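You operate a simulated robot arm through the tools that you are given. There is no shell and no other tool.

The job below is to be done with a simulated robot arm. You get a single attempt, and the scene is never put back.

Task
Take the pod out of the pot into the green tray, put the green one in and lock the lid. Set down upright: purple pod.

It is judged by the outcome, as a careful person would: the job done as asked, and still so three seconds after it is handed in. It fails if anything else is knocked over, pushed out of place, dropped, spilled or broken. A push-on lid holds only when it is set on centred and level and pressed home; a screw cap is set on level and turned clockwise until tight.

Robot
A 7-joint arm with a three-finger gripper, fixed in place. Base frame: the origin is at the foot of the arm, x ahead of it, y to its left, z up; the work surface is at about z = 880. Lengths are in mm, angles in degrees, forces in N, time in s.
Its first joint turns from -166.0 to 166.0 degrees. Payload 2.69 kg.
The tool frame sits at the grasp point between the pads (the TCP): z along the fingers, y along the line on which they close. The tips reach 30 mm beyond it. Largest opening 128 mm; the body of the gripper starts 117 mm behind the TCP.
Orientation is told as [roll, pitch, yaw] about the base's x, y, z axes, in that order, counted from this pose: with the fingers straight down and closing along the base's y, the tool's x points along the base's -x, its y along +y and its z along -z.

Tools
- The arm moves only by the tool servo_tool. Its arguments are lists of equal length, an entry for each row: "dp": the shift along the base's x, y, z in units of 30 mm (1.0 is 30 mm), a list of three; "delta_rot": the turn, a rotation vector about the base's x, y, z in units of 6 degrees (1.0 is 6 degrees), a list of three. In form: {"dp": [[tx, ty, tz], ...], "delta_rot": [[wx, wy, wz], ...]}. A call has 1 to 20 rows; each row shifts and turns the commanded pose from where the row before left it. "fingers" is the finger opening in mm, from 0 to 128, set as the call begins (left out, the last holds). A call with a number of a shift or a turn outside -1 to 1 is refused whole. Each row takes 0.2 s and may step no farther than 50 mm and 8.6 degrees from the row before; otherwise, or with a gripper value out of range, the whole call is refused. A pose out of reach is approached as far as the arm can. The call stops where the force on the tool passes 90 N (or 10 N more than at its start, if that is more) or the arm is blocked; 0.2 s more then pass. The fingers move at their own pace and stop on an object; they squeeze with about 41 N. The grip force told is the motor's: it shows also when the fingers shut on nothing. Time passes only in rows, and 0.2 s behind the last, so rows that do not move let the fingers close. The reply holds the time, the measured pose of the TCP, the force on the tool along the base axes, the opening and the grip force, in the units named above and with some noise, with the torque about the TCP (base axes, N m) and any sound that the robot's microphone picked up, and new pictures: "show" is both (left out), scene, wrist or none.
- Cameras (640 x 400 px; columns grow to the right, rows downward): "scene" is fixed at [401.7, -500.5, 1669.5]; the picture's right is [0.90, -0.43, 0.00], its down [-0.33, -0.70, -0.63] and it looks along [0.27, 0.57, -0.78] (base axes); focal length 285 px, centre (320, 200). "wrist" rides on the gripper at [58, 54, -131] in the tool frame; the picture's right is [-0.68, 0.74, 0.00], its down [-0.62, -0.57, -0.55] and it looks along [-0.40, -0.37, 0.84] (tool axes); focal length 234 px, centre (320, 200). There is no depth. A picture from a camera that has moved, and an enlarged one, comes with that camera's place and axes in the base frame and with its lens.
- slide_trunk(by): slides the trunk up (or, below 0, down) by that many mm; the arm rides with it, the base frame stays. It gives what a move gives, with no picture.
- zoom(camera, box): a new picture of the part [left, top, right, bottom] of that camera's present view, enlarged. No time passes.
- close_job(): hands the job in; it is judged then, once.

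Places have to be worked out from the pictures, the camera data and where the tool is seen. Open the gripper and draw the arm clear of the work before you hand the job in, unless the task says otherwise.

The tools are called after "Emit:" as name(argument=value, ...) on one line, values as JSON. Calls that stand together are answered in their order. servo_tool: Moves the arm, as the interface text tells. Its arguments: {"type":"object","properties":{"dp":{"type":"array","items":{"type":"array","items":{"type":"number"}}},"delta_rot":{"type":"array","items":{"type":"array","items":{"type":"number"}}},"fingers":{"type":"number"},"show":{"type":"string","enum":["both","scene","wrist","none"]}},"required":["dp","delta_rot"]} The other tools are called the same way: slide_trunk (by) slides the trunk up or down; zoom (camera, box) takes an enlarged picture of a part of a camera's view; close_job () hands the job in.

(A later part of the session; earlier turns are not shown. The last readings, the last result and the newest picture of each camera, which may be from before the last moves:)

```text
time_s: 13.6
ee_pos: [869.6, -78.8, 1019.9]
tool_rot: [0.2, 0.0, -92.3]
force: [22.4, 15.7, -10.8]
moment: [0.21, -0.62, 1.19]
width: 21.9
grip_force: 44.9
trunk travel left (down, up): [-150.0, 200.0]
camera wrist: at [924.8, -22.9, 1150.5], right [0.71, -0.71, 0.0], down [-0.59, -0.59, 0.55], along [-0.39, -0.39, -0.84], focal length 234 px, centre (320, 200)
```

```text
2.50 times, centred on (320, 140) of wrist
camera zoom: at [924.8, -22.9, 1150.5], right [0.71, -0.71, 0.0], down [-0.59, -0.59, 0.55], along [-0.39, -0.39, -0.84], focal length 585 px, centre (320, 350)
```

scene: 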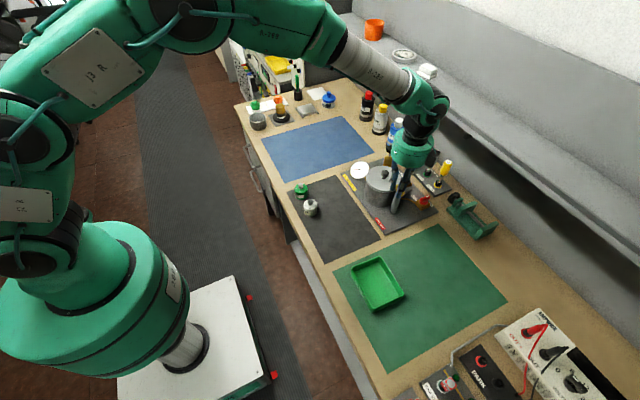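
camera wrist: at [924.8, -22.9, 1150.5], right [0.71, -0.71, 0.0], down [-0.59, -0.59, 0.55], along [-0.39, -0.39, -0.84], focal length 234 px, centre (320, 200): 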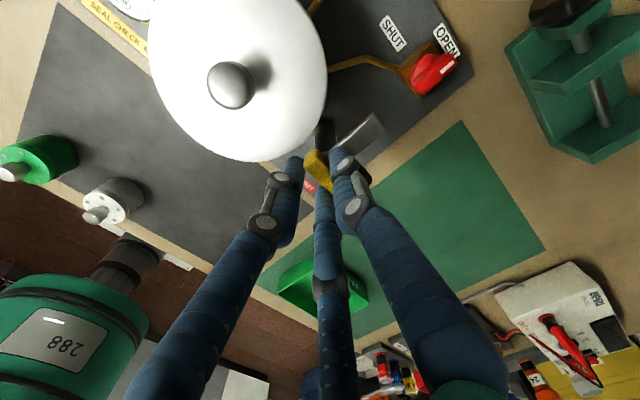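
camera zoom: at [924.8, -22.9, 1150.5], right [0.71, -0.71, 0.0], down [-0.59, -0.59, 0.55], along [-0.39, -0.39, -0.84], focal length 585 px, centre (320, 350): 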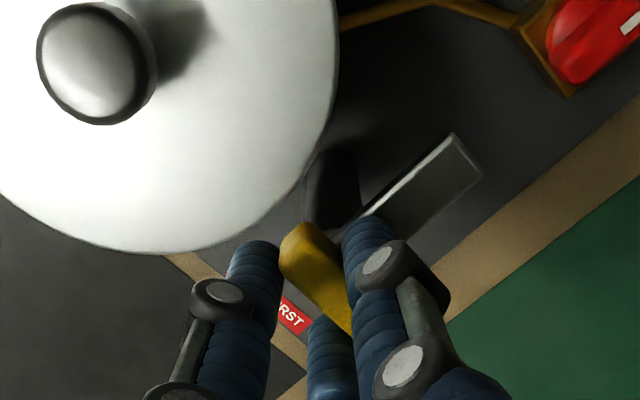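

The clamp is fully open: the arm points along +x and there is a stop (1.2 N m). The valve mark also points to OPEN. I'll release the bar with a small opening and lift straight up.

Emit:
servo_tool(dp=[[0, 0, 0], [0, 0, 0], [0, 0, 0.3], [0, 0, 0.7], [0, 0, 1], [0, 0, 1], [0, 0, 0]], delta_rot=[[0, 0, 0], [0, 0, 0], [0, 0, 0], [0, 0, 0], [0, 0, 0], [0, 0, 0], [0, 0, 0]], fingers=42, show="both")

Emit:
zoom(camera="scene", box=[360, 150, 440, 220])

Emit:
zoom(camera="wrist", box=[120, 0, 460, 240])

```text
time_s: 15.2
ee_pos: [866.9, -80.0, 1110.5]
tool_rot: [0.0, 0.0, -92.4]
force: [0.1, 0.5, -0.3]
moment: [-0.02, -0.04, 0.0]
width: 41.9
grip_force: 0.0
trunk travel left (down, up): [-150.0, 200.0]
camera wrist: at [921.9, -23.8, 1241.4], right [0.71, -0.71, 0.0], down [-0.59, -0.59, 0.55], along [-0.39, -0.39, -0.84], focal length 234 px, centre (320, 200)
```

scene: 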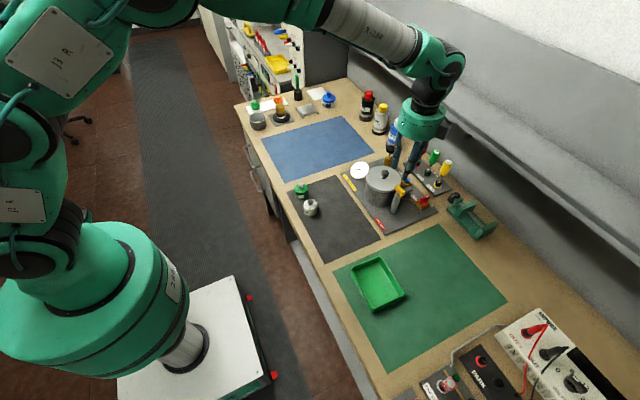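
wrist: 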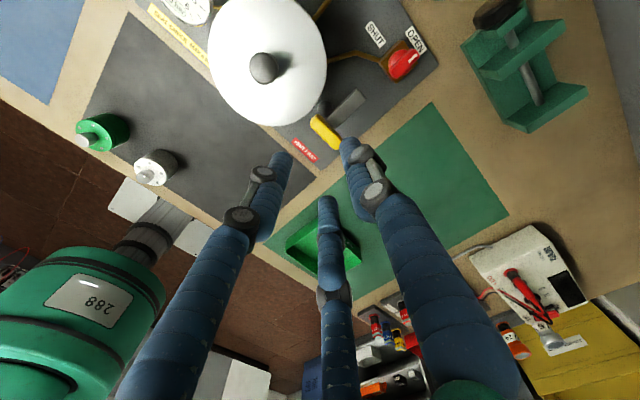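

```text
5.71 times, centred on (400, 185) of scene
camera zoom: at [401.7, -500.5, 1669.5], right [0.9, -0.43, 0.0], down [-0.33, -0.7, -0.63], along [0.27, 0.57, -0.78], focal length 1627 px, centre (-137, 286)
```

zoom: 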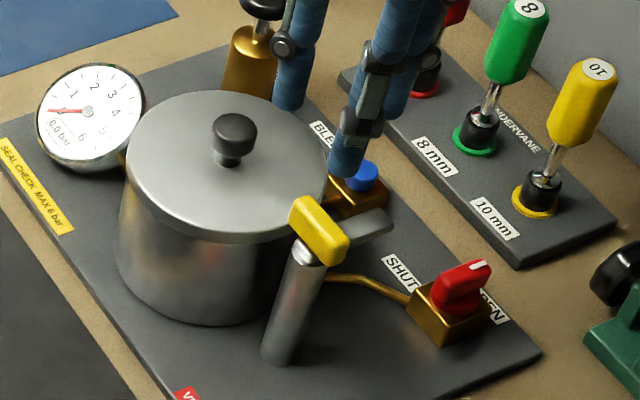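

```text
1.67 times, centred on (290, 120) of wrist
camera zoom: at [921.9, -23.8, 1241.4], right [0.71, -0.71, 0.0], down [-0.59, -0.59, 0.55], along [-0.39, -0.39, -0.84], focal length 390 px, centre (370, 333)
```

zoom: 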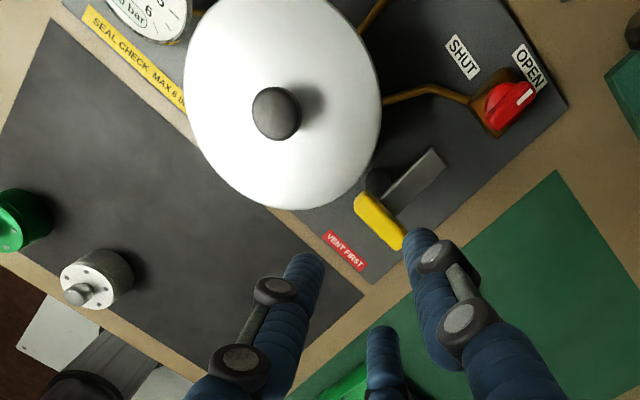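

Clamp is swung clear and unchanged otherwise. From this third viewpoint the lid knob is at about (874, 1.5, 1000); I'll return to zero yaw and hover above it.

Emit:
servo_tool(dp=[[0, 0, 0.2], [0.015, 0.18, 0], [0.015, 0.18, 0], [0.015, 0.18, 0], [0.015, 0.18, 0], [0.015, 0.18, 0], [0.015, 0.18, 0], [0.015, 0.18, 0], [0.015, 0.18, 0], [0.015, 0.18, 0], [0.015, 0.18, 0], [0.015, 0.18, 0], [0.015, 0.18, 0], [0.015, 0.18, -0.3], [0.015, 0.18, -0.6], [0.015, 0.18, -0.8]], delta_rot=[[0, 0, 0.96], [0, 0, 0.96], [0, 0, 0.96], [0, 0, 0.96], [0, 0, 0.96], [0, 0, 0.96], [0, 0, 0.96], [0, 0, 0.96], [0, 0, 0.96], [0, 0, 0.96], [0, 0, 0.96], [0, 0, 0.96], [0, 0, 0.96], [0, 0, 0.97], [0, 0, 0.97], [0, 0, 0.98]], fingers=60, show="both")

Emit:
zoom(camera="wrist", box=[240, 80, 400, 260])

Emit:
zoom(camera="scene", box=[350, 120, 440, 220])

```text
time_s: 18.6
ee_pos: [874.1, 2.4, 1064.8]
tool_rot: [-0.1, 0.0, 0.2]
force: [-0.4, -0.4, 0.7]
moment: [0.01, -0.04, 0.0]
width: 60.1
grip_force: 0.1
trunk travel left (down, up): [-150.0, 200.0]
camera wrist: at [815.1, 55.7, 1195.5], right [0.68, 0.74, 0.0], down [0.62, -0.56, 0.55], along [0.4, -0.37, -0.84], focal length 234 px, centre (320, 200)
```

scene: 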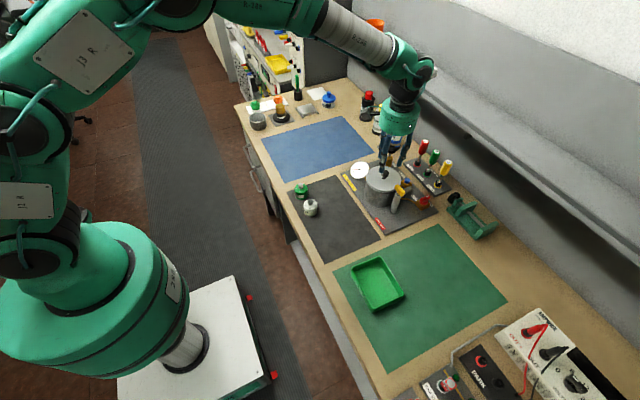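
wrist: 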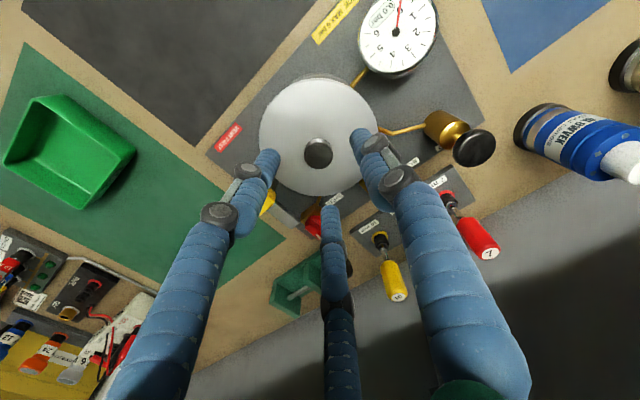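

```text
2.22 times, centred on (320, 170) of wrist
camera zoom: at [815.1, 55.7, 1195.5], right [0.68, 0.74, 0.0], down [0.62, -0.56, 0.55], along [0.4, -0.37, -0.84], focal length 520 px, centre (320, 267)
```

zoom: 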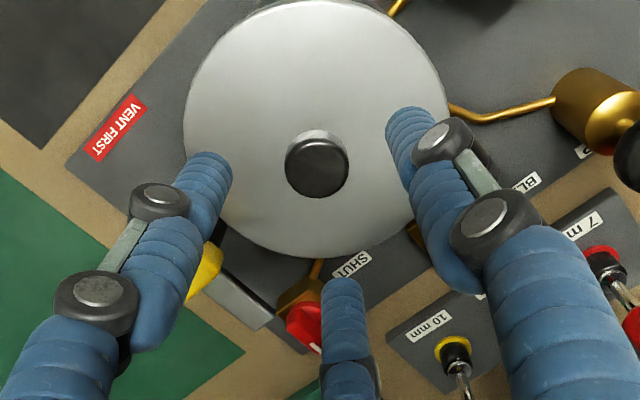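

```text
4.00 times, centred on (395, 170) of scene
camera zoom: at [401.7, -500.5, 1669.5], right [0.9, -0.43, 0.0], down [-0.33, -0.7, -0.63], along [0.27, 0.57, -0.78], focal length 1139 px, centre (20, 320)
```

zoom: 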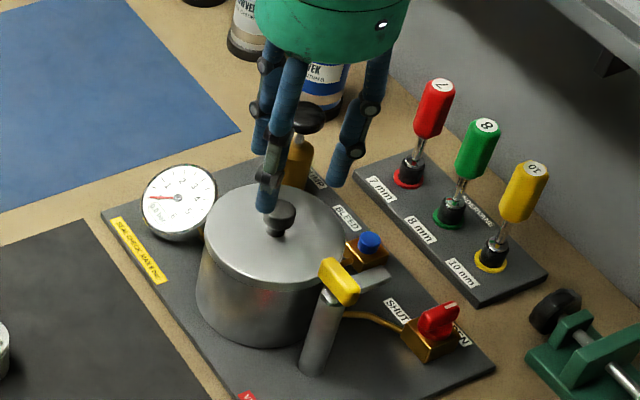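

Knob centre is at about (872.5, 1.3), within 2 mm of the tool axis. I'll centre and descend so the tips stop just above the lid surface.

Emit:
servo_tool(dp=[[-0.06, -0.02, -0.45], [0, 0, -0.45], [0, 0, -0.4], [0, 0, -0.3], [0, 0, 0]], delta_rot=[[0, 0, 0], [0, 0, 0], [0, 0, 0], [0, 0, 0], [0, 0, 0]], fingers=50, show="both")

Emit:
zoom(camera="wrist", box=[240, 80, 400, 260])

Emit:
zoom(camera="scene", box=[360, 140, 420, 215])

```text
time_s: 19.8
ee_pos: [872.3, 0.6, 1017.1]
tool_rot: [0.0, 0.1, 0.0]
force: [-0.1, -0.1, 0.3]
moment: [0.01, 0.02, -0.01]
width: 50.1
grip_force: 0.0
trunk travel left (down, up): [-150.0, 200.0]
camera wrist: at [813.0, 55.1, 1148.1], right [0.68, 0.74, 0.0], down [0.62, -0.57, 0.55], along [0.4, -0.37, -0.84], focal length 234 px, centre (320, 200)
```

scene: 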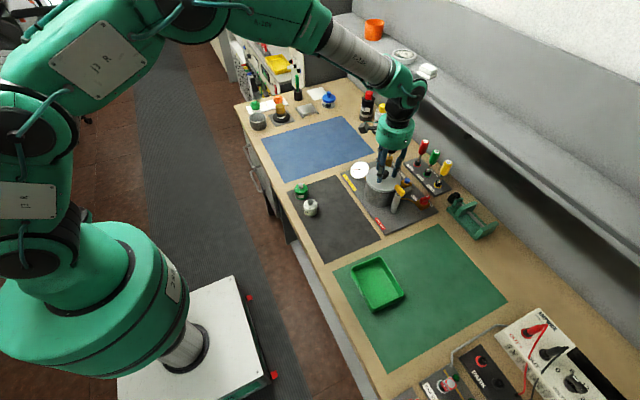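
wrist: 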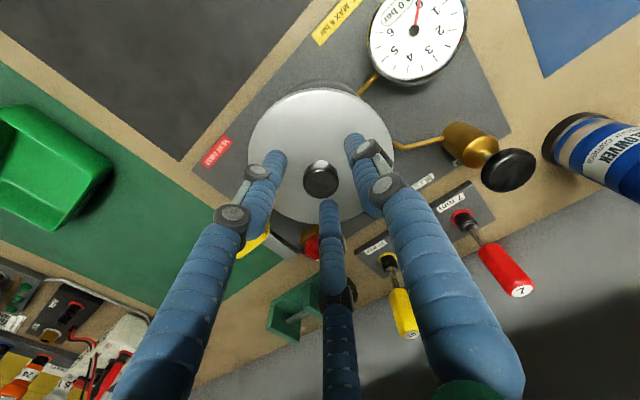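

```text
2.22 times, centred on (320, 170) of wrist
camera zoom: at [813.0, 55.1, 1148.1], right [0.68, 0.74, 0.0], down [0.62, -0.57, 0.55], along [0.4, -0.37, -0.84], focal length 520 px, centre (320, 267)
```

zoom: 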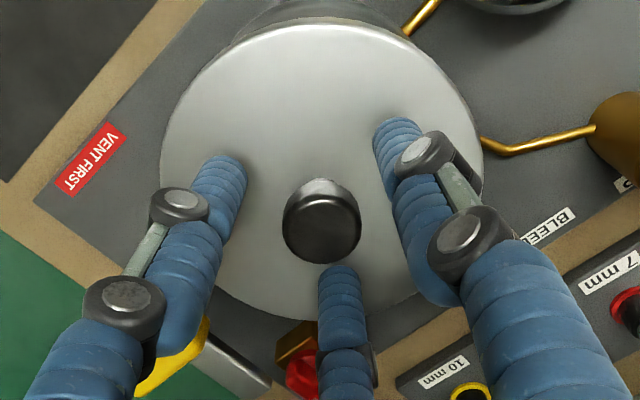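

```text
5.33 times, centred on (390, 178) of scene
camera zoom: at [401.7, -500.5, 1669.5], right [0.9, -0.43, 0.0], down [-0.33, -0.7, -0.63], along [0.27, 0.57, -0.78], focal length 1518 px, centre (-53, 320)
```

zoom: 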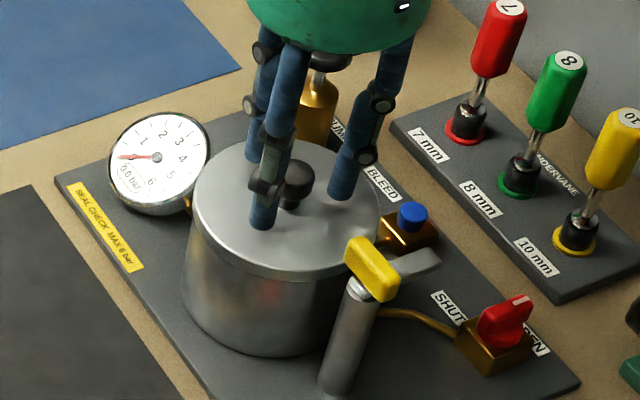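

The three tips surround the knob evenly. I'll lower a few mm more and close on the knob.

Emit:
servo_tool(dp=[[0, 0, -0.13], [0, 0, 0]], delta_rot=[[0, 0, 0], [0, 0, 0]], fingers=50, show="none")

Emit:
servo_tool(dp=[[0, 0, 0], [0, 0, 0], [0, 0, 0]], delta_rot=[[0, 0, 0], [0, 0, 0], [0, 0, 0]], fingers=5, show="both")

Emit:
zoom(camera="scene", box=[360, 140, 420, 215])

```text
time_s: 20.4
ee_pos: [872.5, 1.2, 1013.3]
tool_rot: [-0.1, 0.0, 0.0]
force: [0.3, 0.7, 0.1]
moment: [-0.01, -0.03, 0.03]
width: 50.1
grip_force: 0.1
trunk travel left (down, up): [-150.0, 200.0]
```

```text
time_s: 21.2
ee_pos: [873.3, 0.5, 1012.7]
tool_rot: [0.0, -0.1, -0.1]
force: [5.7, -5.5, -0.2]
moment: [-0.14, -0.21, -0.07]
width: 24.8
grip_force: 40.6
trunk travel left (down, up): [-150.0, 200.0]
heard: snap
camera wrist: at [813.7, 54.3, 1144.2], right [0.68, 0.74, 0.0], down [0.62, -0.57, 0.55], along [0.4, -0.37, -0.84], focal length 234 px, centre (320, 200)
```

scene: 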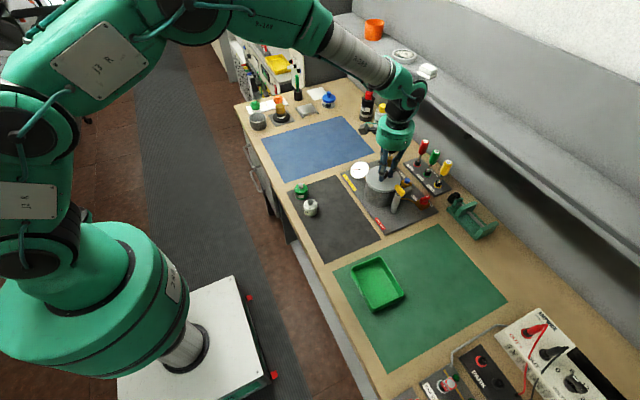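
wrist: 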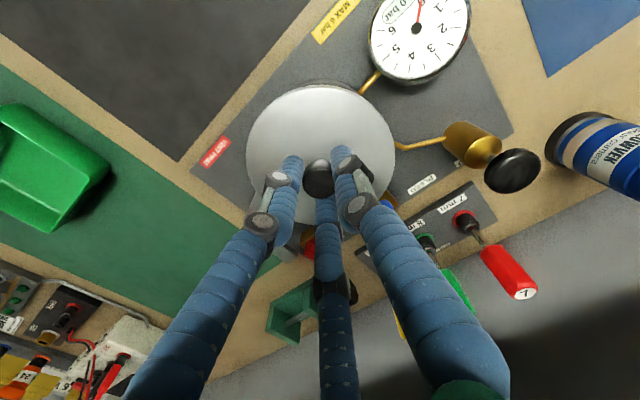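

```text
5.33 times, centred on (390, 178) of scene
camera zoom: at [401.7, -500.5, 1669.5], right [0.9, -0.43, 0.0], down [-0.33, -0.7, -0.63], along [0.27, 0.57, -0.78], focal length 1518 px, centre (-53, 320)
```

zoom: 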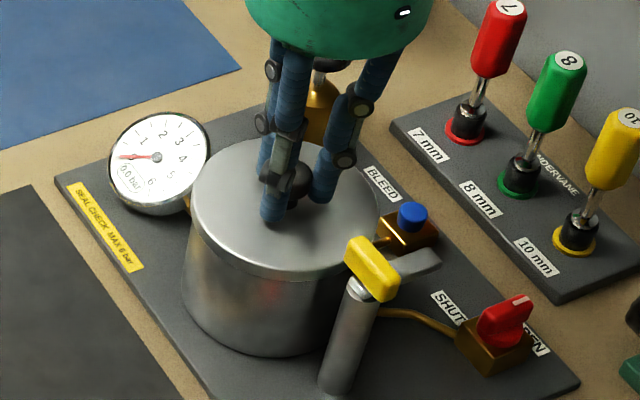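

Gripped at 24.8 mm; the microphone heard a snap, probably the lid popping off its seat. I'll lift slowly and look.

Emit:
servo_tool(dp=[[0, 0, 0.1], [0, 0, 0.2], [0, 0, 0.3], [0, 0, 0]], delta_rot=[[0, 0, 0], [0, 0, 0], [0, 0, 0], [0, 0, 0]], fingers=5, show="both")

Emit:
zoom(camera="scene", box=[360, 140, 420, 215])

```text
time_s: 22.2
ee_pos: [872.5, -0.3, 1032.3]
tool_rot: [0.0, -0.1, -0.1]
force: [-0.3, -1.0, -1.8]
moment: [0.01, 0.0, 0.02]
width: 24.7
grip_force: 40.8
trunk travel left (down, up): [-150.0, 200.0]
camera wrist: at [812.5, 54.1, 1162.2], right [0.68, 0.74, 0.0], down [0.62, -0.57, 0.55], along [0.4, -0.37, -0.84], focal length 234 px, centre (320, 200)
```

scene: 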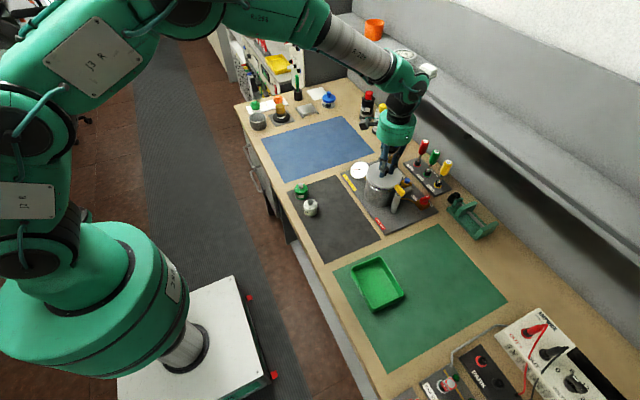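
wrist: 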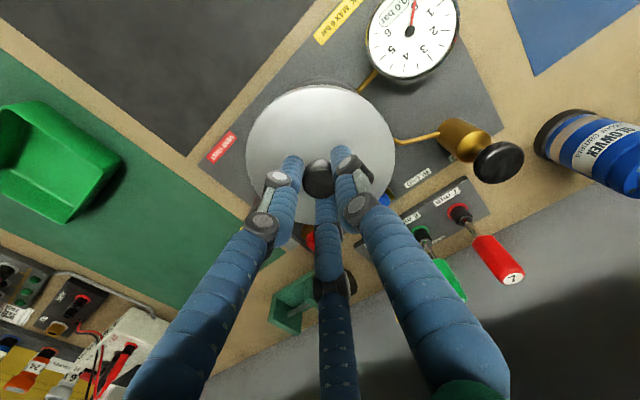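

```text
5.33 times, centred on (390, 178) of scene
camera zoom: at [401.7, -500.5, 1669.5], right [0.9, -0.43, 0.0], down [-0.33, -0.7, -0.63], along [0.27, 0.57, -0.78], focal length 1518 px, centre (-53, 320)
```

zoom: 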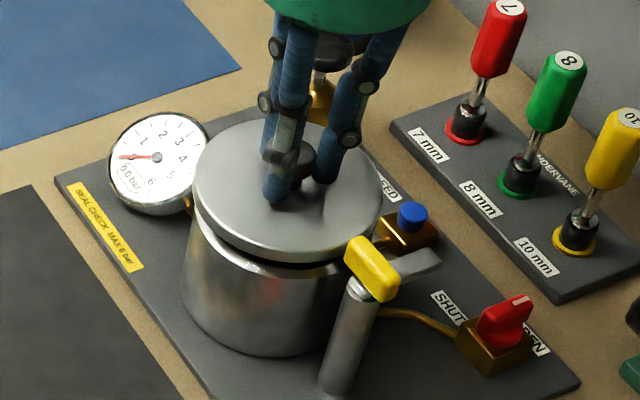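

The lid came up level and clean (about 1.8 N). I'll raise it further and carry it to a free area of the black mat near (700, -70).

Emit:
servo_tool(dp=[[0, 0, 0.7], [0, 0, 0.9], [0, 0, 0.9], [-0.3, -0.12, 0.1], [-0.7, -0.28, 0], [-0.75, -0.3, 0], [-0.75, -0.3, 0], [-0.75, -0.3, 0], [-0.75, -0.3, 0], [-0.75, -0.3, 0], [-0.7, -0.3, 0], [-0.3, -0.15, 0], [0, 0, 0]], delta_rot=[[0, 0, 0], [0, 0, 0], [0, 0, 0], [0, 0, 0], [0, 0, 0], [0, 0, 0], [0, 0, 0], [0, 0, 0], [0, 0, 0], [0, 0, 0], [0, 0, 0], [0, 0, 0], [0, 0, 0]], fingers=5, show="both")

Emit:
zoom(camera="scene", box=[340, 140, 440, 230])

Emit:
zoom(camera="wrist", box=[240, 60, 640, 300])

```text
time_s: 25.0
ee_pos: [698.7, -70.8, 1110.8]
tool_rot: [0.0, -0.1, 0.1]
force: [0.1, 0.6, -1.2]
moment: [0.0, -0.03, 0.0]
width: 24.8
grip_force: 40.4
trunk travel left (down, up): [-150.0, 200.0]
camera wrist: at [640.1, -16.9, 1239.8], right [0.68, 0.74, 0.0], down [0.62, -0.57, 0.55], along [0.4, -0.37, -0.84], focal length 234 px, centre (320, 200)
```

scene: 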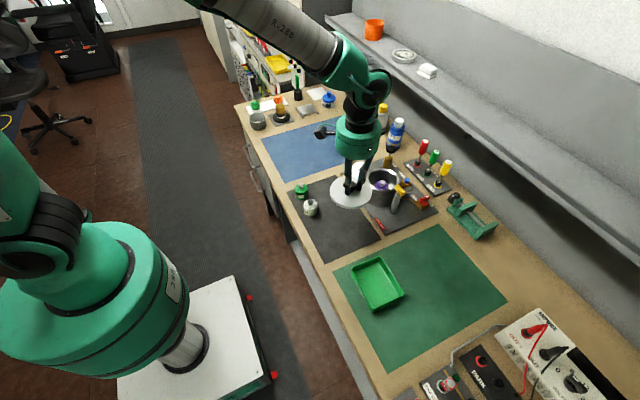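
wrist: 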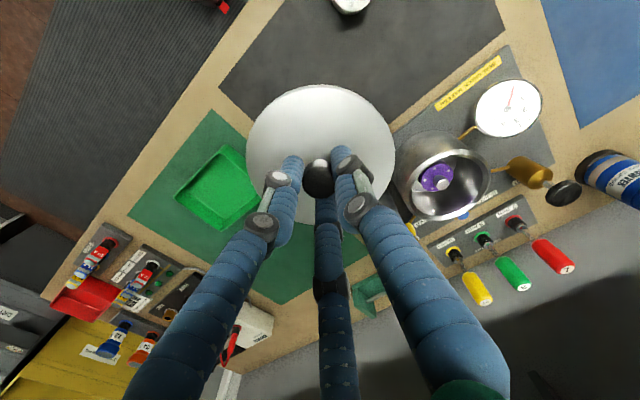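

```text
4.44 times, centred on (390, 185) of scene
camera zoom: at [401.7, -500.5, 1669.5], right [0.9, -0.43, 0.0], down [-0.33, -0.7, -0.63], along [0.27, 0.57, -0.78], focal length 1265 px, centre (9, 267)
```

zoom: 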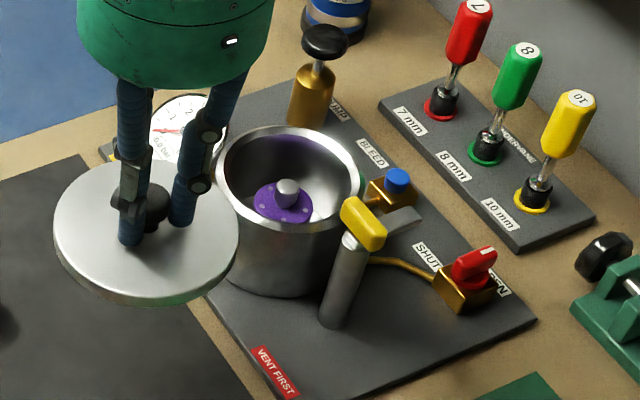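

```text
1.60 times, centred on (440, 180) of wrist
camera zoom: at [640.1, -16.9, 1239.8], right [0.68, 0.74, 0.0], down [0.62, -0.57, 0.55], along [0.4, -0.37, -0.84], focal length 375 px, centre (128, 232)
```

zoom: 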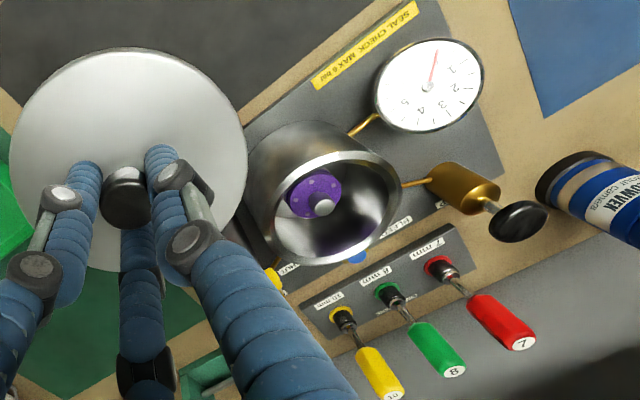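

The purple pod stands in the pot. I'll lower the lid toward the mat, stopping short of expected contact (TCP about 932).

Emit:
servo_tool(dp=[[0, 0, -0.8], [0, 0, -0.9], [0, 0, -0.9], [0, 0, -0.9], [0, 0, -0.8], [0, 0, -0.7], [0, 0, -0.3], [0, 0, 0]], delta_rot=[[0, 0, 0], [0, 0, 0], [0, 0, 0], [0, 0, 0], [0, 0, 0], [0, 0, 0], [0, 0, 0], [0, 0, 0]], fingers=5, show="both")

Emit:
zoom(camera="scene", box=[300, 150, 400, 240])

```text
time_s: 26.8
ee_pos: [700.4, -70.5, 950.3]
tool_rot: [0.0, -0.1, 0.1]
force: [-0.3, 0.5, -1.0]
moment: [0.01, -0.01, -0.03]
width: 24.7
grip_force: 40.7
trunk travel left (down, up): [-150.0, 200.0]
camera wrist: at [640.5, -16.5, 1080.7], right [0.68, 0.74, 0.0], down [0.62, -0.57, 0.55], along [0.4, -0.37, -0.84], focal length 234 px, centre (320, 200)
```

scene: 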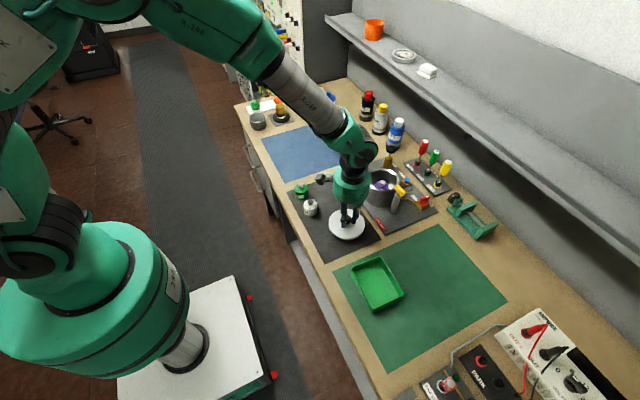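
wrist: 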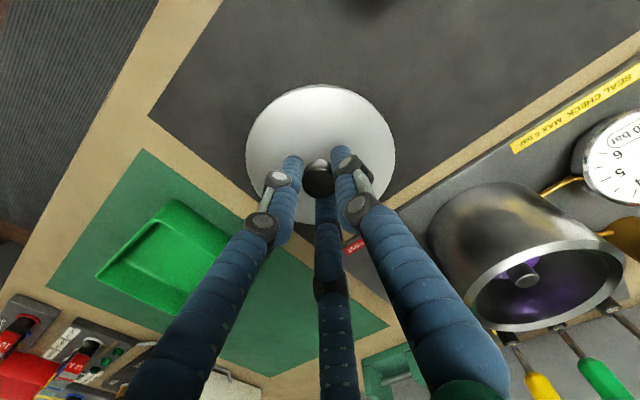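

```text
4.44 times, centred on (350, 195) of scene
camera zoom: at [401.7, -500.5, 1669.5], right [0.9, -0.43, 0.0], down [-0.33, -0.7, -0.63], along [0.27, 0.57, -0.78], focal length 1265 px, centre (187, 222)
```

zoom: 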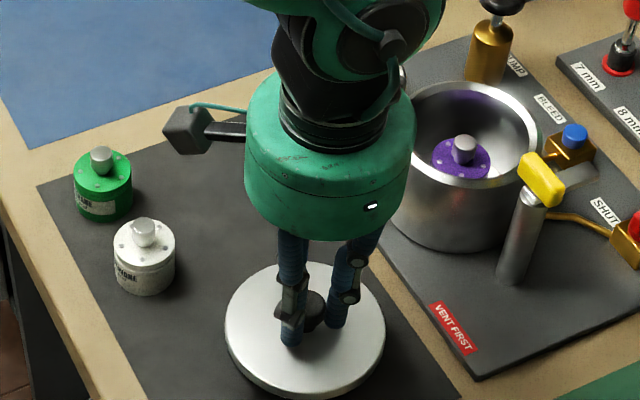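

No contact yet at TCP 950. I'll lower in small steps watching the vertical force.

Emit:
servo_tool(dp=[[0, 0, -0.12], [0, 0, -0.12], [0, 0, -0.1], [0, 0, 0]], delta_rot=[[0, 0, 0], [0, 0, 0], [0, 0, 0], [0, 0, 0]], fingers=5, show="none")

Emit:
servo_tool(dp=[[0, 0, -0.08], [0, 0, -0.07], [0, 0, 0]], delta_rot=[[0, 0, 0], [0, 0, 0], [0, 0, 0]], fingers=5, show="scene")

Emit:
zoom(camera="scene", box=[320, 190, 380, 250])

```text
time_s: 27.8
ee_pos: [699.6, -70.2, 939.1]
tool_rot: [0.1, 0.0, 0.0]
force: [-0.7, -0.2, -1.8]
moment: [0.01, -0.01, -0.01]
width: 24.7
grip_force: 40.8
trunk travel left (down, up): [-150.0, 200.0]
```

```text
time_s: 28.6
ee_pos: [700.3, -68.4, 935.5]
tool_rot: [0.0, 0.0, 0.0]
force: [-1.0, -0.7, -1.4]
moment: [0.0, -0.05, 0.0]
width: 24.7
grip_force: 41.1
trunk travel left (down, up): [-150.0, 200.0]
```

scene: 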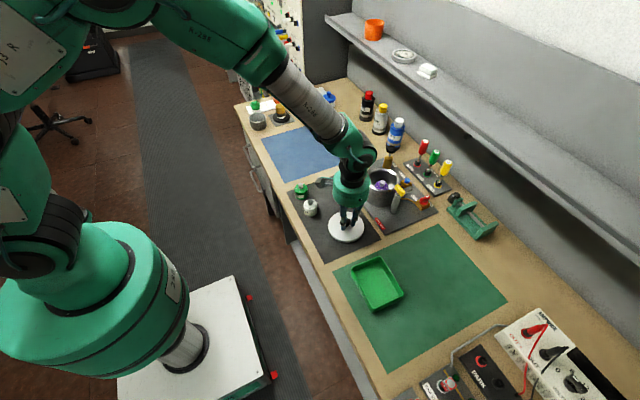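

```text
6.67 times, centred on (350, 220) of scene
camera zoom: at [401.7, -500.5, 1669.5], right [0.9, -0.43, 0.0], down [-0.33, -0.7, -0.63], along [0.27, 0.57, -0.78], focal length 1898 px, centre (120, 67)
```

zoom: 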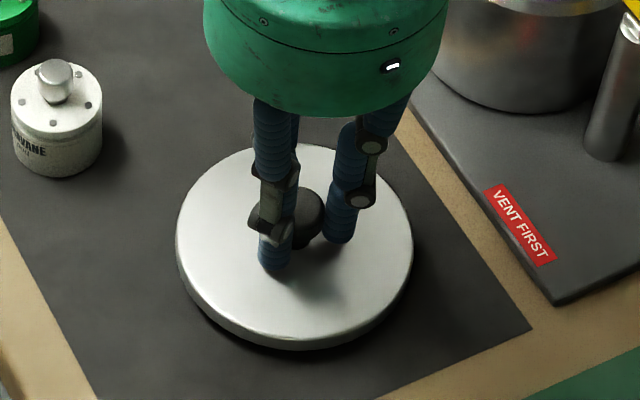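

Still about 10 mm above the mat, judging by the shadow. Continue down gently.

Emit:
servo_tool(dp=[[0, 0, -0.07], [0, 0, -0.07], [0, 0, 0]], delta_rot=[[0, 0, 0], [0, 0, 0], [0, 0, 0]], fingers=5, show="none")

Emit:
servo_tool(dp=[[0, 0, -0.05], [0, 0, -0.05], [0, 0, 0]], delta_rot=[[0, 0, 0], [0, 0, 0], [0, 0, 0]], fingers=5, show="scene")

Emit:
zoom(camera="scene", box=[320, 190, 380, 250])

```text
time_s: 29.4
ee_pos: [700.8, -69.1, 932.0]
tool_rot: [0.0, 0.0, -0.1]
force: [0.6, -0.1, -2.4]
moment: [0.02, 0.01, -0.04]
width: 24.5
grip_force: 41.6
trunk travel left (down, up): [-150.0, 200.0]
```

```text
time_s: 30.2
ee_pos: [699.2, -70.4, 930.1]
tool_rot: [-0.1, -0.1, 0.1]
force: [-4.6, 0.2, 16.7]
moment: [0.03, 0.71, -0.04]
width: 24.4
grip_force: 41.2
trunk travel left (down, up): [-150.0, 200.0]
```

scene: 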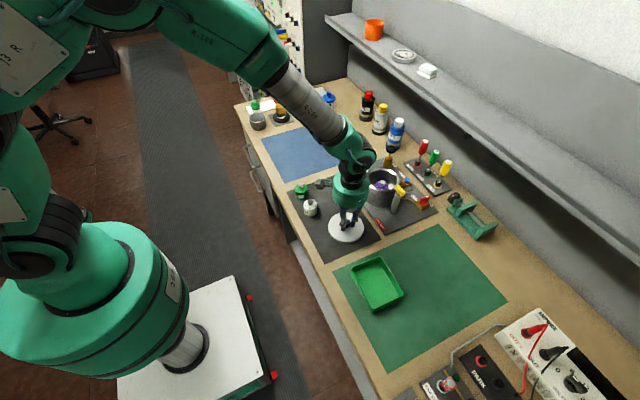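

```text
6.67 times, centred on (350, 220) of scene
camera zoom: at [401.7, -500.5, 1669.5], right [0.9, -0.43, 0.0], down [-0.33, -0.7, -0.63], along [0.27, 0.57, -0.78], focal length 1898 px, centre (120, 67)
```

zoom: 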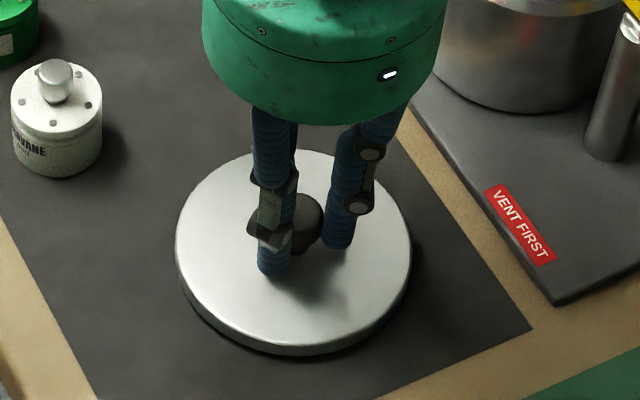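

Lid is down (16.7 N). I'll open the fingers and rise straight up.

Emit:
servo_tool(dp=[[0, 0, 0.05], [0, 0, 0], [0, 0, 0]], delta_rot=[[0, 0, 0], [0, 0, 0], [0, 0, 0]], fingers=52, show="none")

Emit:
servo_tool(dp=[[0, 0, 0.3], [0, 0, 0.8], [0, 0, 1], [0, 0, 1], [0, 0, 1], [0, 0, 1], [0, 0, 0]], delta_rot=[[0, 0, 0], [0, 0, 0], [0, 0, 0], [0, 0, 0], [0, 0, 0], [0, 0, 0], [0, 0, 0]], fingers=52, show="both")

Emit:
zoom(camera="scene", box=[280, 150, 440, 260])

Emit:
zoom(camera="wrist", box=[400, 100, 540, 240])

```text
time_s: 31.0
ee_pos: [699.6, -68.5, 928.7]
tool_rot: [0.0, 0.0, 0.0]
force: [0.3, 0.0, 0.2]
moment: [0.0, 0.03, -0.02]
width: 51.9
grip_force: 0.1
trunk travel left (down, up): [-150.0, 200.0]
```

```text
time_s: 32.6
ee_pos: [699.1, -69.7, 1084.9]
tool_rot: [0.0, 0.0, -0.1]
force: [0.0, -1.4, 0.7]
moment: [0.03, -0.01, -0.02]
width: 51.9
grip_force: 0.1
trunk travel left (down, up): [-150.0, 200.0]
camera wrist: at [639.2, -16.0, 1215.1], right [0.68, 0.74, 0.0], down [0.62, -0.57, 0.55], along [0.4, -0.37, -0.84], focal length 234 px, centre (320, 200)
```

scene: 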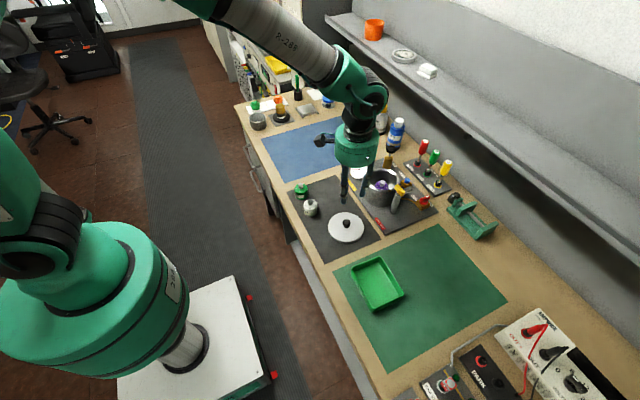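
wrist: 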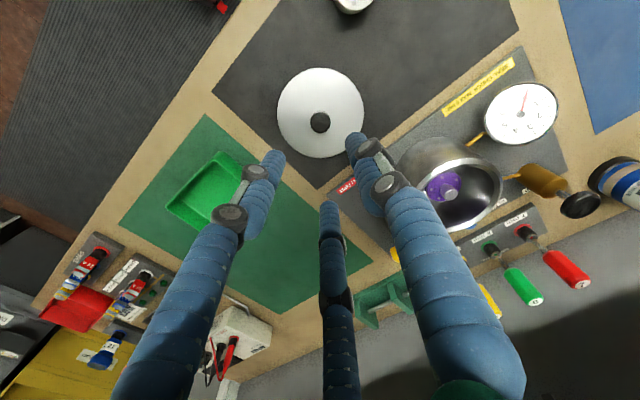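

```text
3.64 times, centred on (360, 205) of scene
camera zoom: at [401.7, -500.5, 1669.5], right [0.9, -0.43, 0.0], down [-0.33, -0.7, -0.63], along [0.27, 0.57, -0.78], focal length 1035 px, centre (174, 182)
```

zoom: 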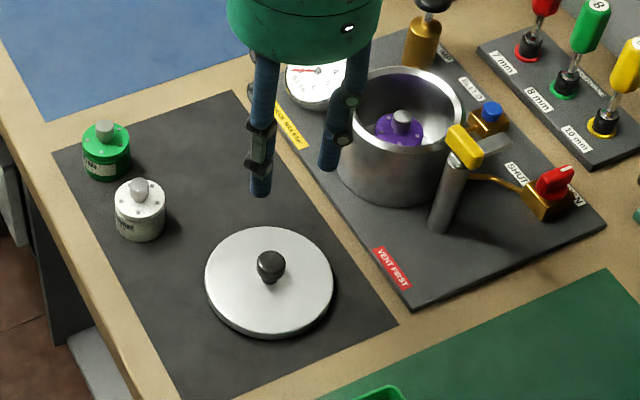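

```text
2.86 times, centred on (470, 170) of wrist
camera zoom: at [639.2, -16.0, 1215.1], right [0.68, 0.74, 0.0], down [0.62, -0.57, 0.55], along [0.4, -0.37, -0.84], focal length 669 px, centre (-109, 286)
```

zoom: 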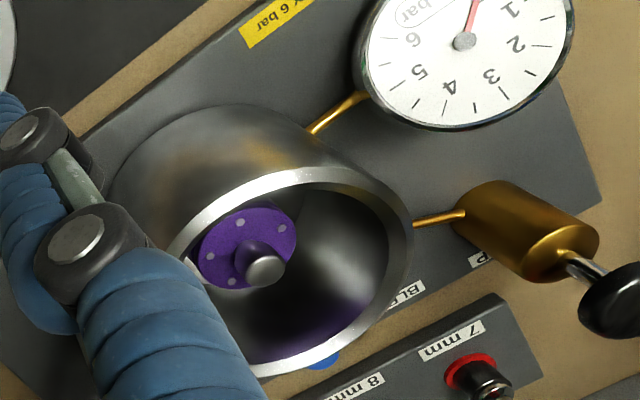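

The lid lies flat at about (700, -69). The purple pod's knob top triangulates to roughly (877, 2, 951); I'll move over the pot at a safe height and view it from there.

Emit:
servo_tool(dp=[[0.7, 0.28, 0], [0.8, 0.32, 0], [0.8, 0.32, 0], [0.8, 0.32, 0], [0.8, 0.32, 0], [0.8, 0.32, 0], [0.8, 0.32, 0], [0.4, 0.18, 0], [0, 0, 0]], delta_rot=[[0, 0, 0], [0, 0, 0], [0, 0, 0], [0, 0, 0], [0, 0, 0], [0, 0, 0], [0, 0, 0], [0, 0, 0], [0, 0, 0]], fingers=52, show="both")

Emit:
zoom(camera="wrist", box=[240, 60, 400, 240])

Emit:
zoom(camera="scene", box=[350, 130, 430, 215])

```text
time_s: 34.6
ee_pos: [877.4, -0.0, 1082.0]
tool_rot: [0.0, 0.0, 0.0]
force: [0.0, 0.8, 0.8]
moment: [-0.03, 0.02, -0.01]
width: 52.0
grip_force: 0.1
trunk travel left (down, up): [-150.0, 200.0]
camera wrist: at [817.4, 54.0, 1213.8], right [0.68, 0.74, 0.0], down [0.62, -0.57, 0.55], along [0.4, -0.37, -0.84], focal length 234 px, centre (320, 200)
```

scene: 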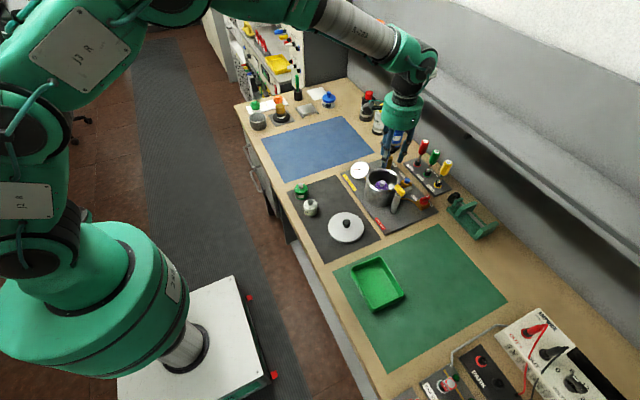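
wrist: 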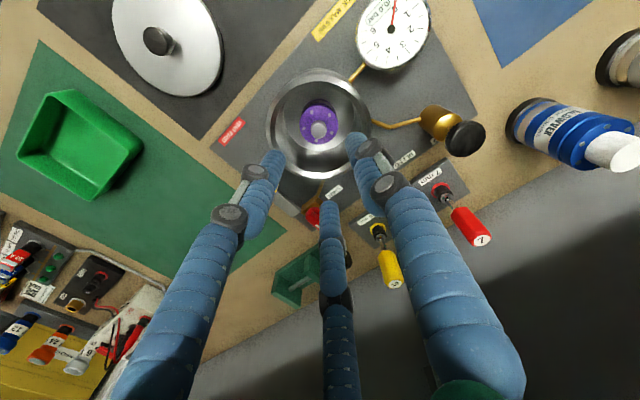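

```text
2.22 times, centred on (320, 150) of wrist
camera zoom: at [817.4, 54.0, 1213.8], right [0.68, 0.74, 0.0], down [0.62, -0.57, 0.55], along [0.4, -0.37, -0.84], focal length 520 px, centre (320, 311)
```

zoom: 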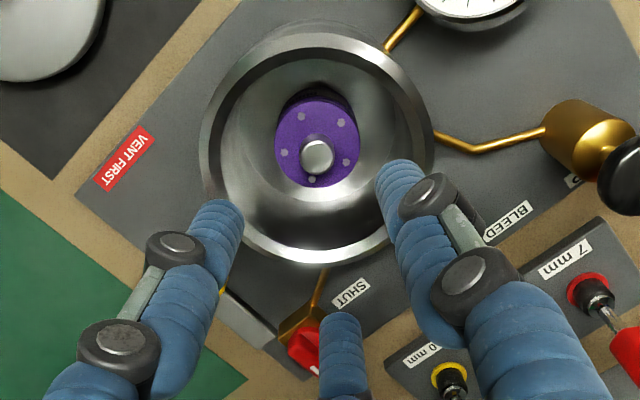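

```text
4.71 times, centred on (390, 172) of scene
camera zoom: at [401.7, -500.5, 1669.5], right [0.9, -0.43, 0.0], down [-0.33, -0.7, -0.63], along [0.27, 0.57, -0.78], focal length 1340 px, centre (-9, 329)
```

zoom: 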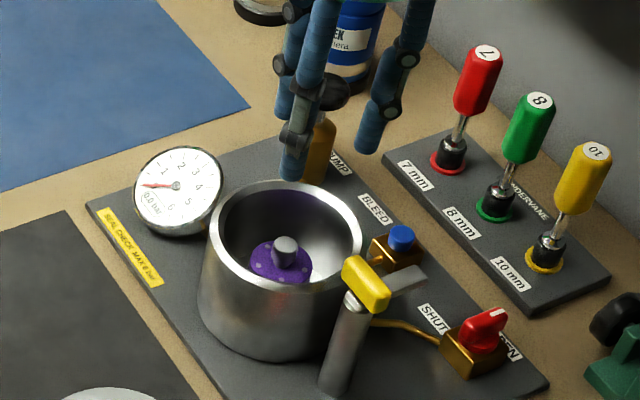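

Pod knob is at (873, 1.5), top z about 951–955, standing centred in the pot. I'll centre the tool and descend inside the pot rim with a moderate opening.

Emit:
servo_tool(dp=[[-0.13, 0.04, -0.6], [0, 0, -0.8], [0, 0, -0.8], [0, 0, -0.6], [0, 0, -0.3], [0, 0, 0]], delta_rot=[[0, 0, 0], [0, 0, 0], [0, 0, 0], [0, 0, 0], [0, 0, 0], [0, 0, 0]], fingers=44, show="both")

Emit:
zoom(camera="wrist", box=[240, 80, 400, 260])

Emit:
zoom(camera="scene", box=[350, 130, 430, 215])

```text
time_s: 36.0
ee_pos: [873.8, 1.5, 988.7]
tool_rot: [0.0, 0.0, 0.1]
force: [0.9, 0.5, -0.6]
moment: [0.02, 0.03, 0.02]
width: 43.8
grip_force: 0.0
trunk travel left (down, up): [-150.0, 200.0]
camera wrist: at [814.6, 55.2, 1119.4], right [0.68, 0.74, 0.0], down [0.62, -0.57, 0.55], along [0.4, -0.37, -0.84], focal length 234 px, centre (320, 200)
```

scene: 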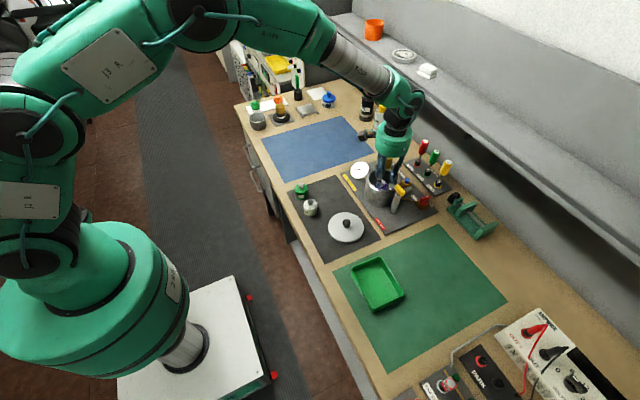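
wrist: 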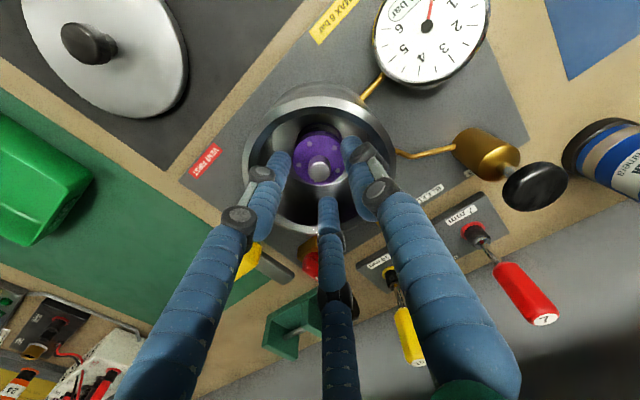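

```text
2.22 times, centred on (320, 170) of wrist
camera zoom: at [814.6, 55.2, 1119.4], right [0.68, 0.74, 0.0], down [0.62, -0.57, 0.55], along [0.4, -0.37, -0.84], focal length 520 px, centre (320, 267)
```

zoom: 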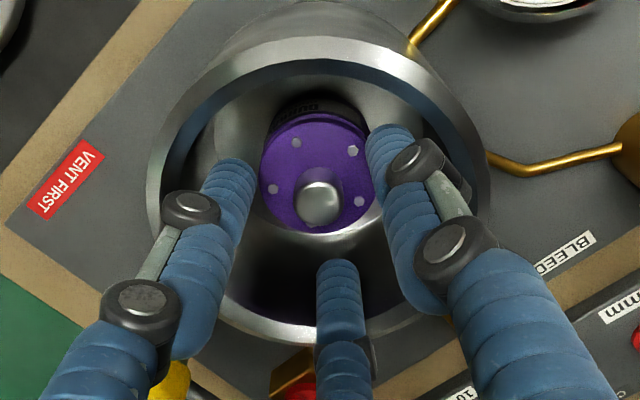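

```text
4.71 times, centred on (390, 172) of scene
camera zoom: at [401.7, -500.5, 1669.5], right [0.9, -0.43, 0.0], down [-0.33, -0.7, -0.63], along [0.27, 0.57, -0.78], focal length 1340 px, centre (-9, 329)
```

zoom: 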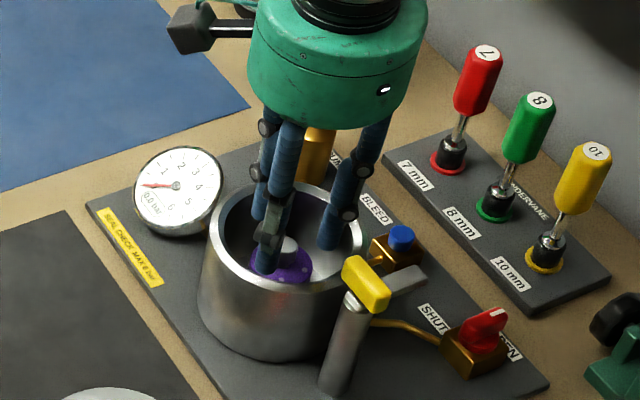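

The tips surround the pod knob evenly inside the pot. I'll descend about 24 mm so they overlap the knob, then close.

Emit:
servo_tool(dp=[[-0.03, 0, -0.3], [0, 0, -0.3], [0, 0, -0.2], [0, 0, 0]], delta_rot=[[0, 0, 0], [0, 0, 0], [0, 0, 0], [0, 0, 0]], fingers=44, show="both")

Emit:
zoom(camera="wrist", box=[240, 80, 400, 260])

Emit:
zoom(camera="scene", box=[360, 150, 420, 210])

```text
time_s: 37.0
ee_pos: [873.1, 1.9, 966.7]
tool_rot: [0.0, -0.2, 0.0]
force: [1.4, -2.8, 8.6]
moment: [-0.22, -0.22, -0.05]
width: 46.2
grip_force: 1.4
trunk travel left (down, up): [-150.0, 200.0]
camera wrist: at [813.6, 55.5, 1097.3], right [0.68, 0.74, 0.0], down [0.61, -0.57, 0.55], along [0.41, -0.37, -0.84], focal length 234 px, centre (320, 200)
```

scene: 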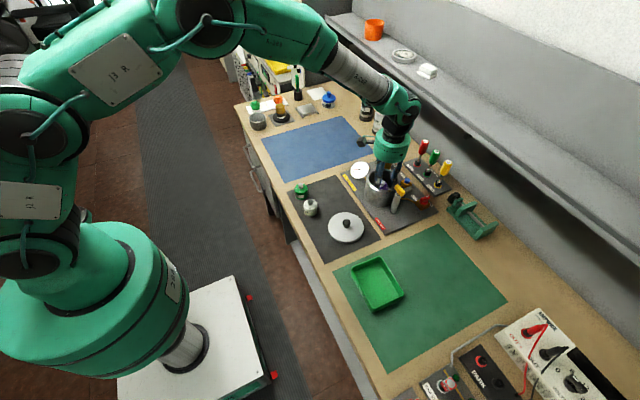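
wrist: 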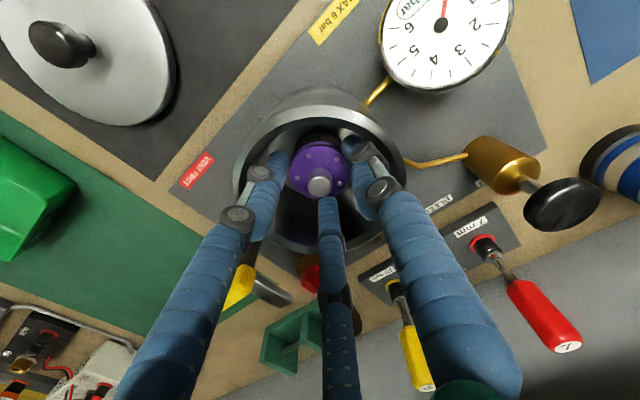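

```text
2.22 times, centred on (320, 170) of wrist
camera zoom: at [813.6, 55.5, 1097.3], right [0.68, 0.74, 0.0], down [0.61, -0.57, 0.55], along [0.41, -0.37, -0.84], focal length 520 px, centre (320, 267)
```

zoom: 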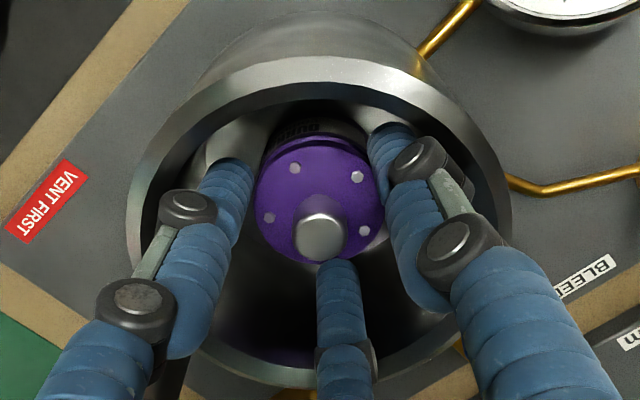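

```text
6.67 times, centred on (390, 180) of scene
camera zoom: at [401.7, -500.5, 1669.5], right [0.9, -0.43, 0.0], down [-0.33, -0.7, -0.63], along [0.27, 0.57, -0.78], focal length 1898 px, centre (-147, 333)
```

zoom: 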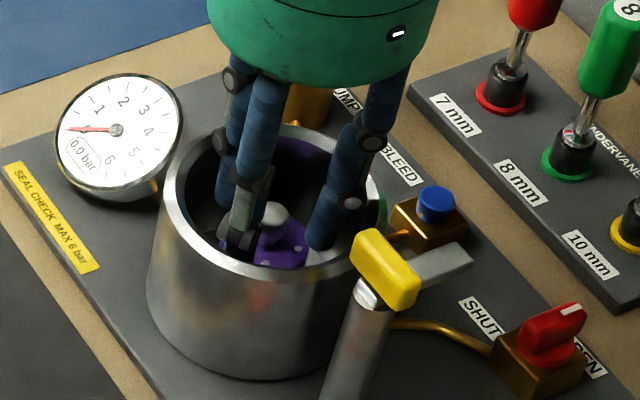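

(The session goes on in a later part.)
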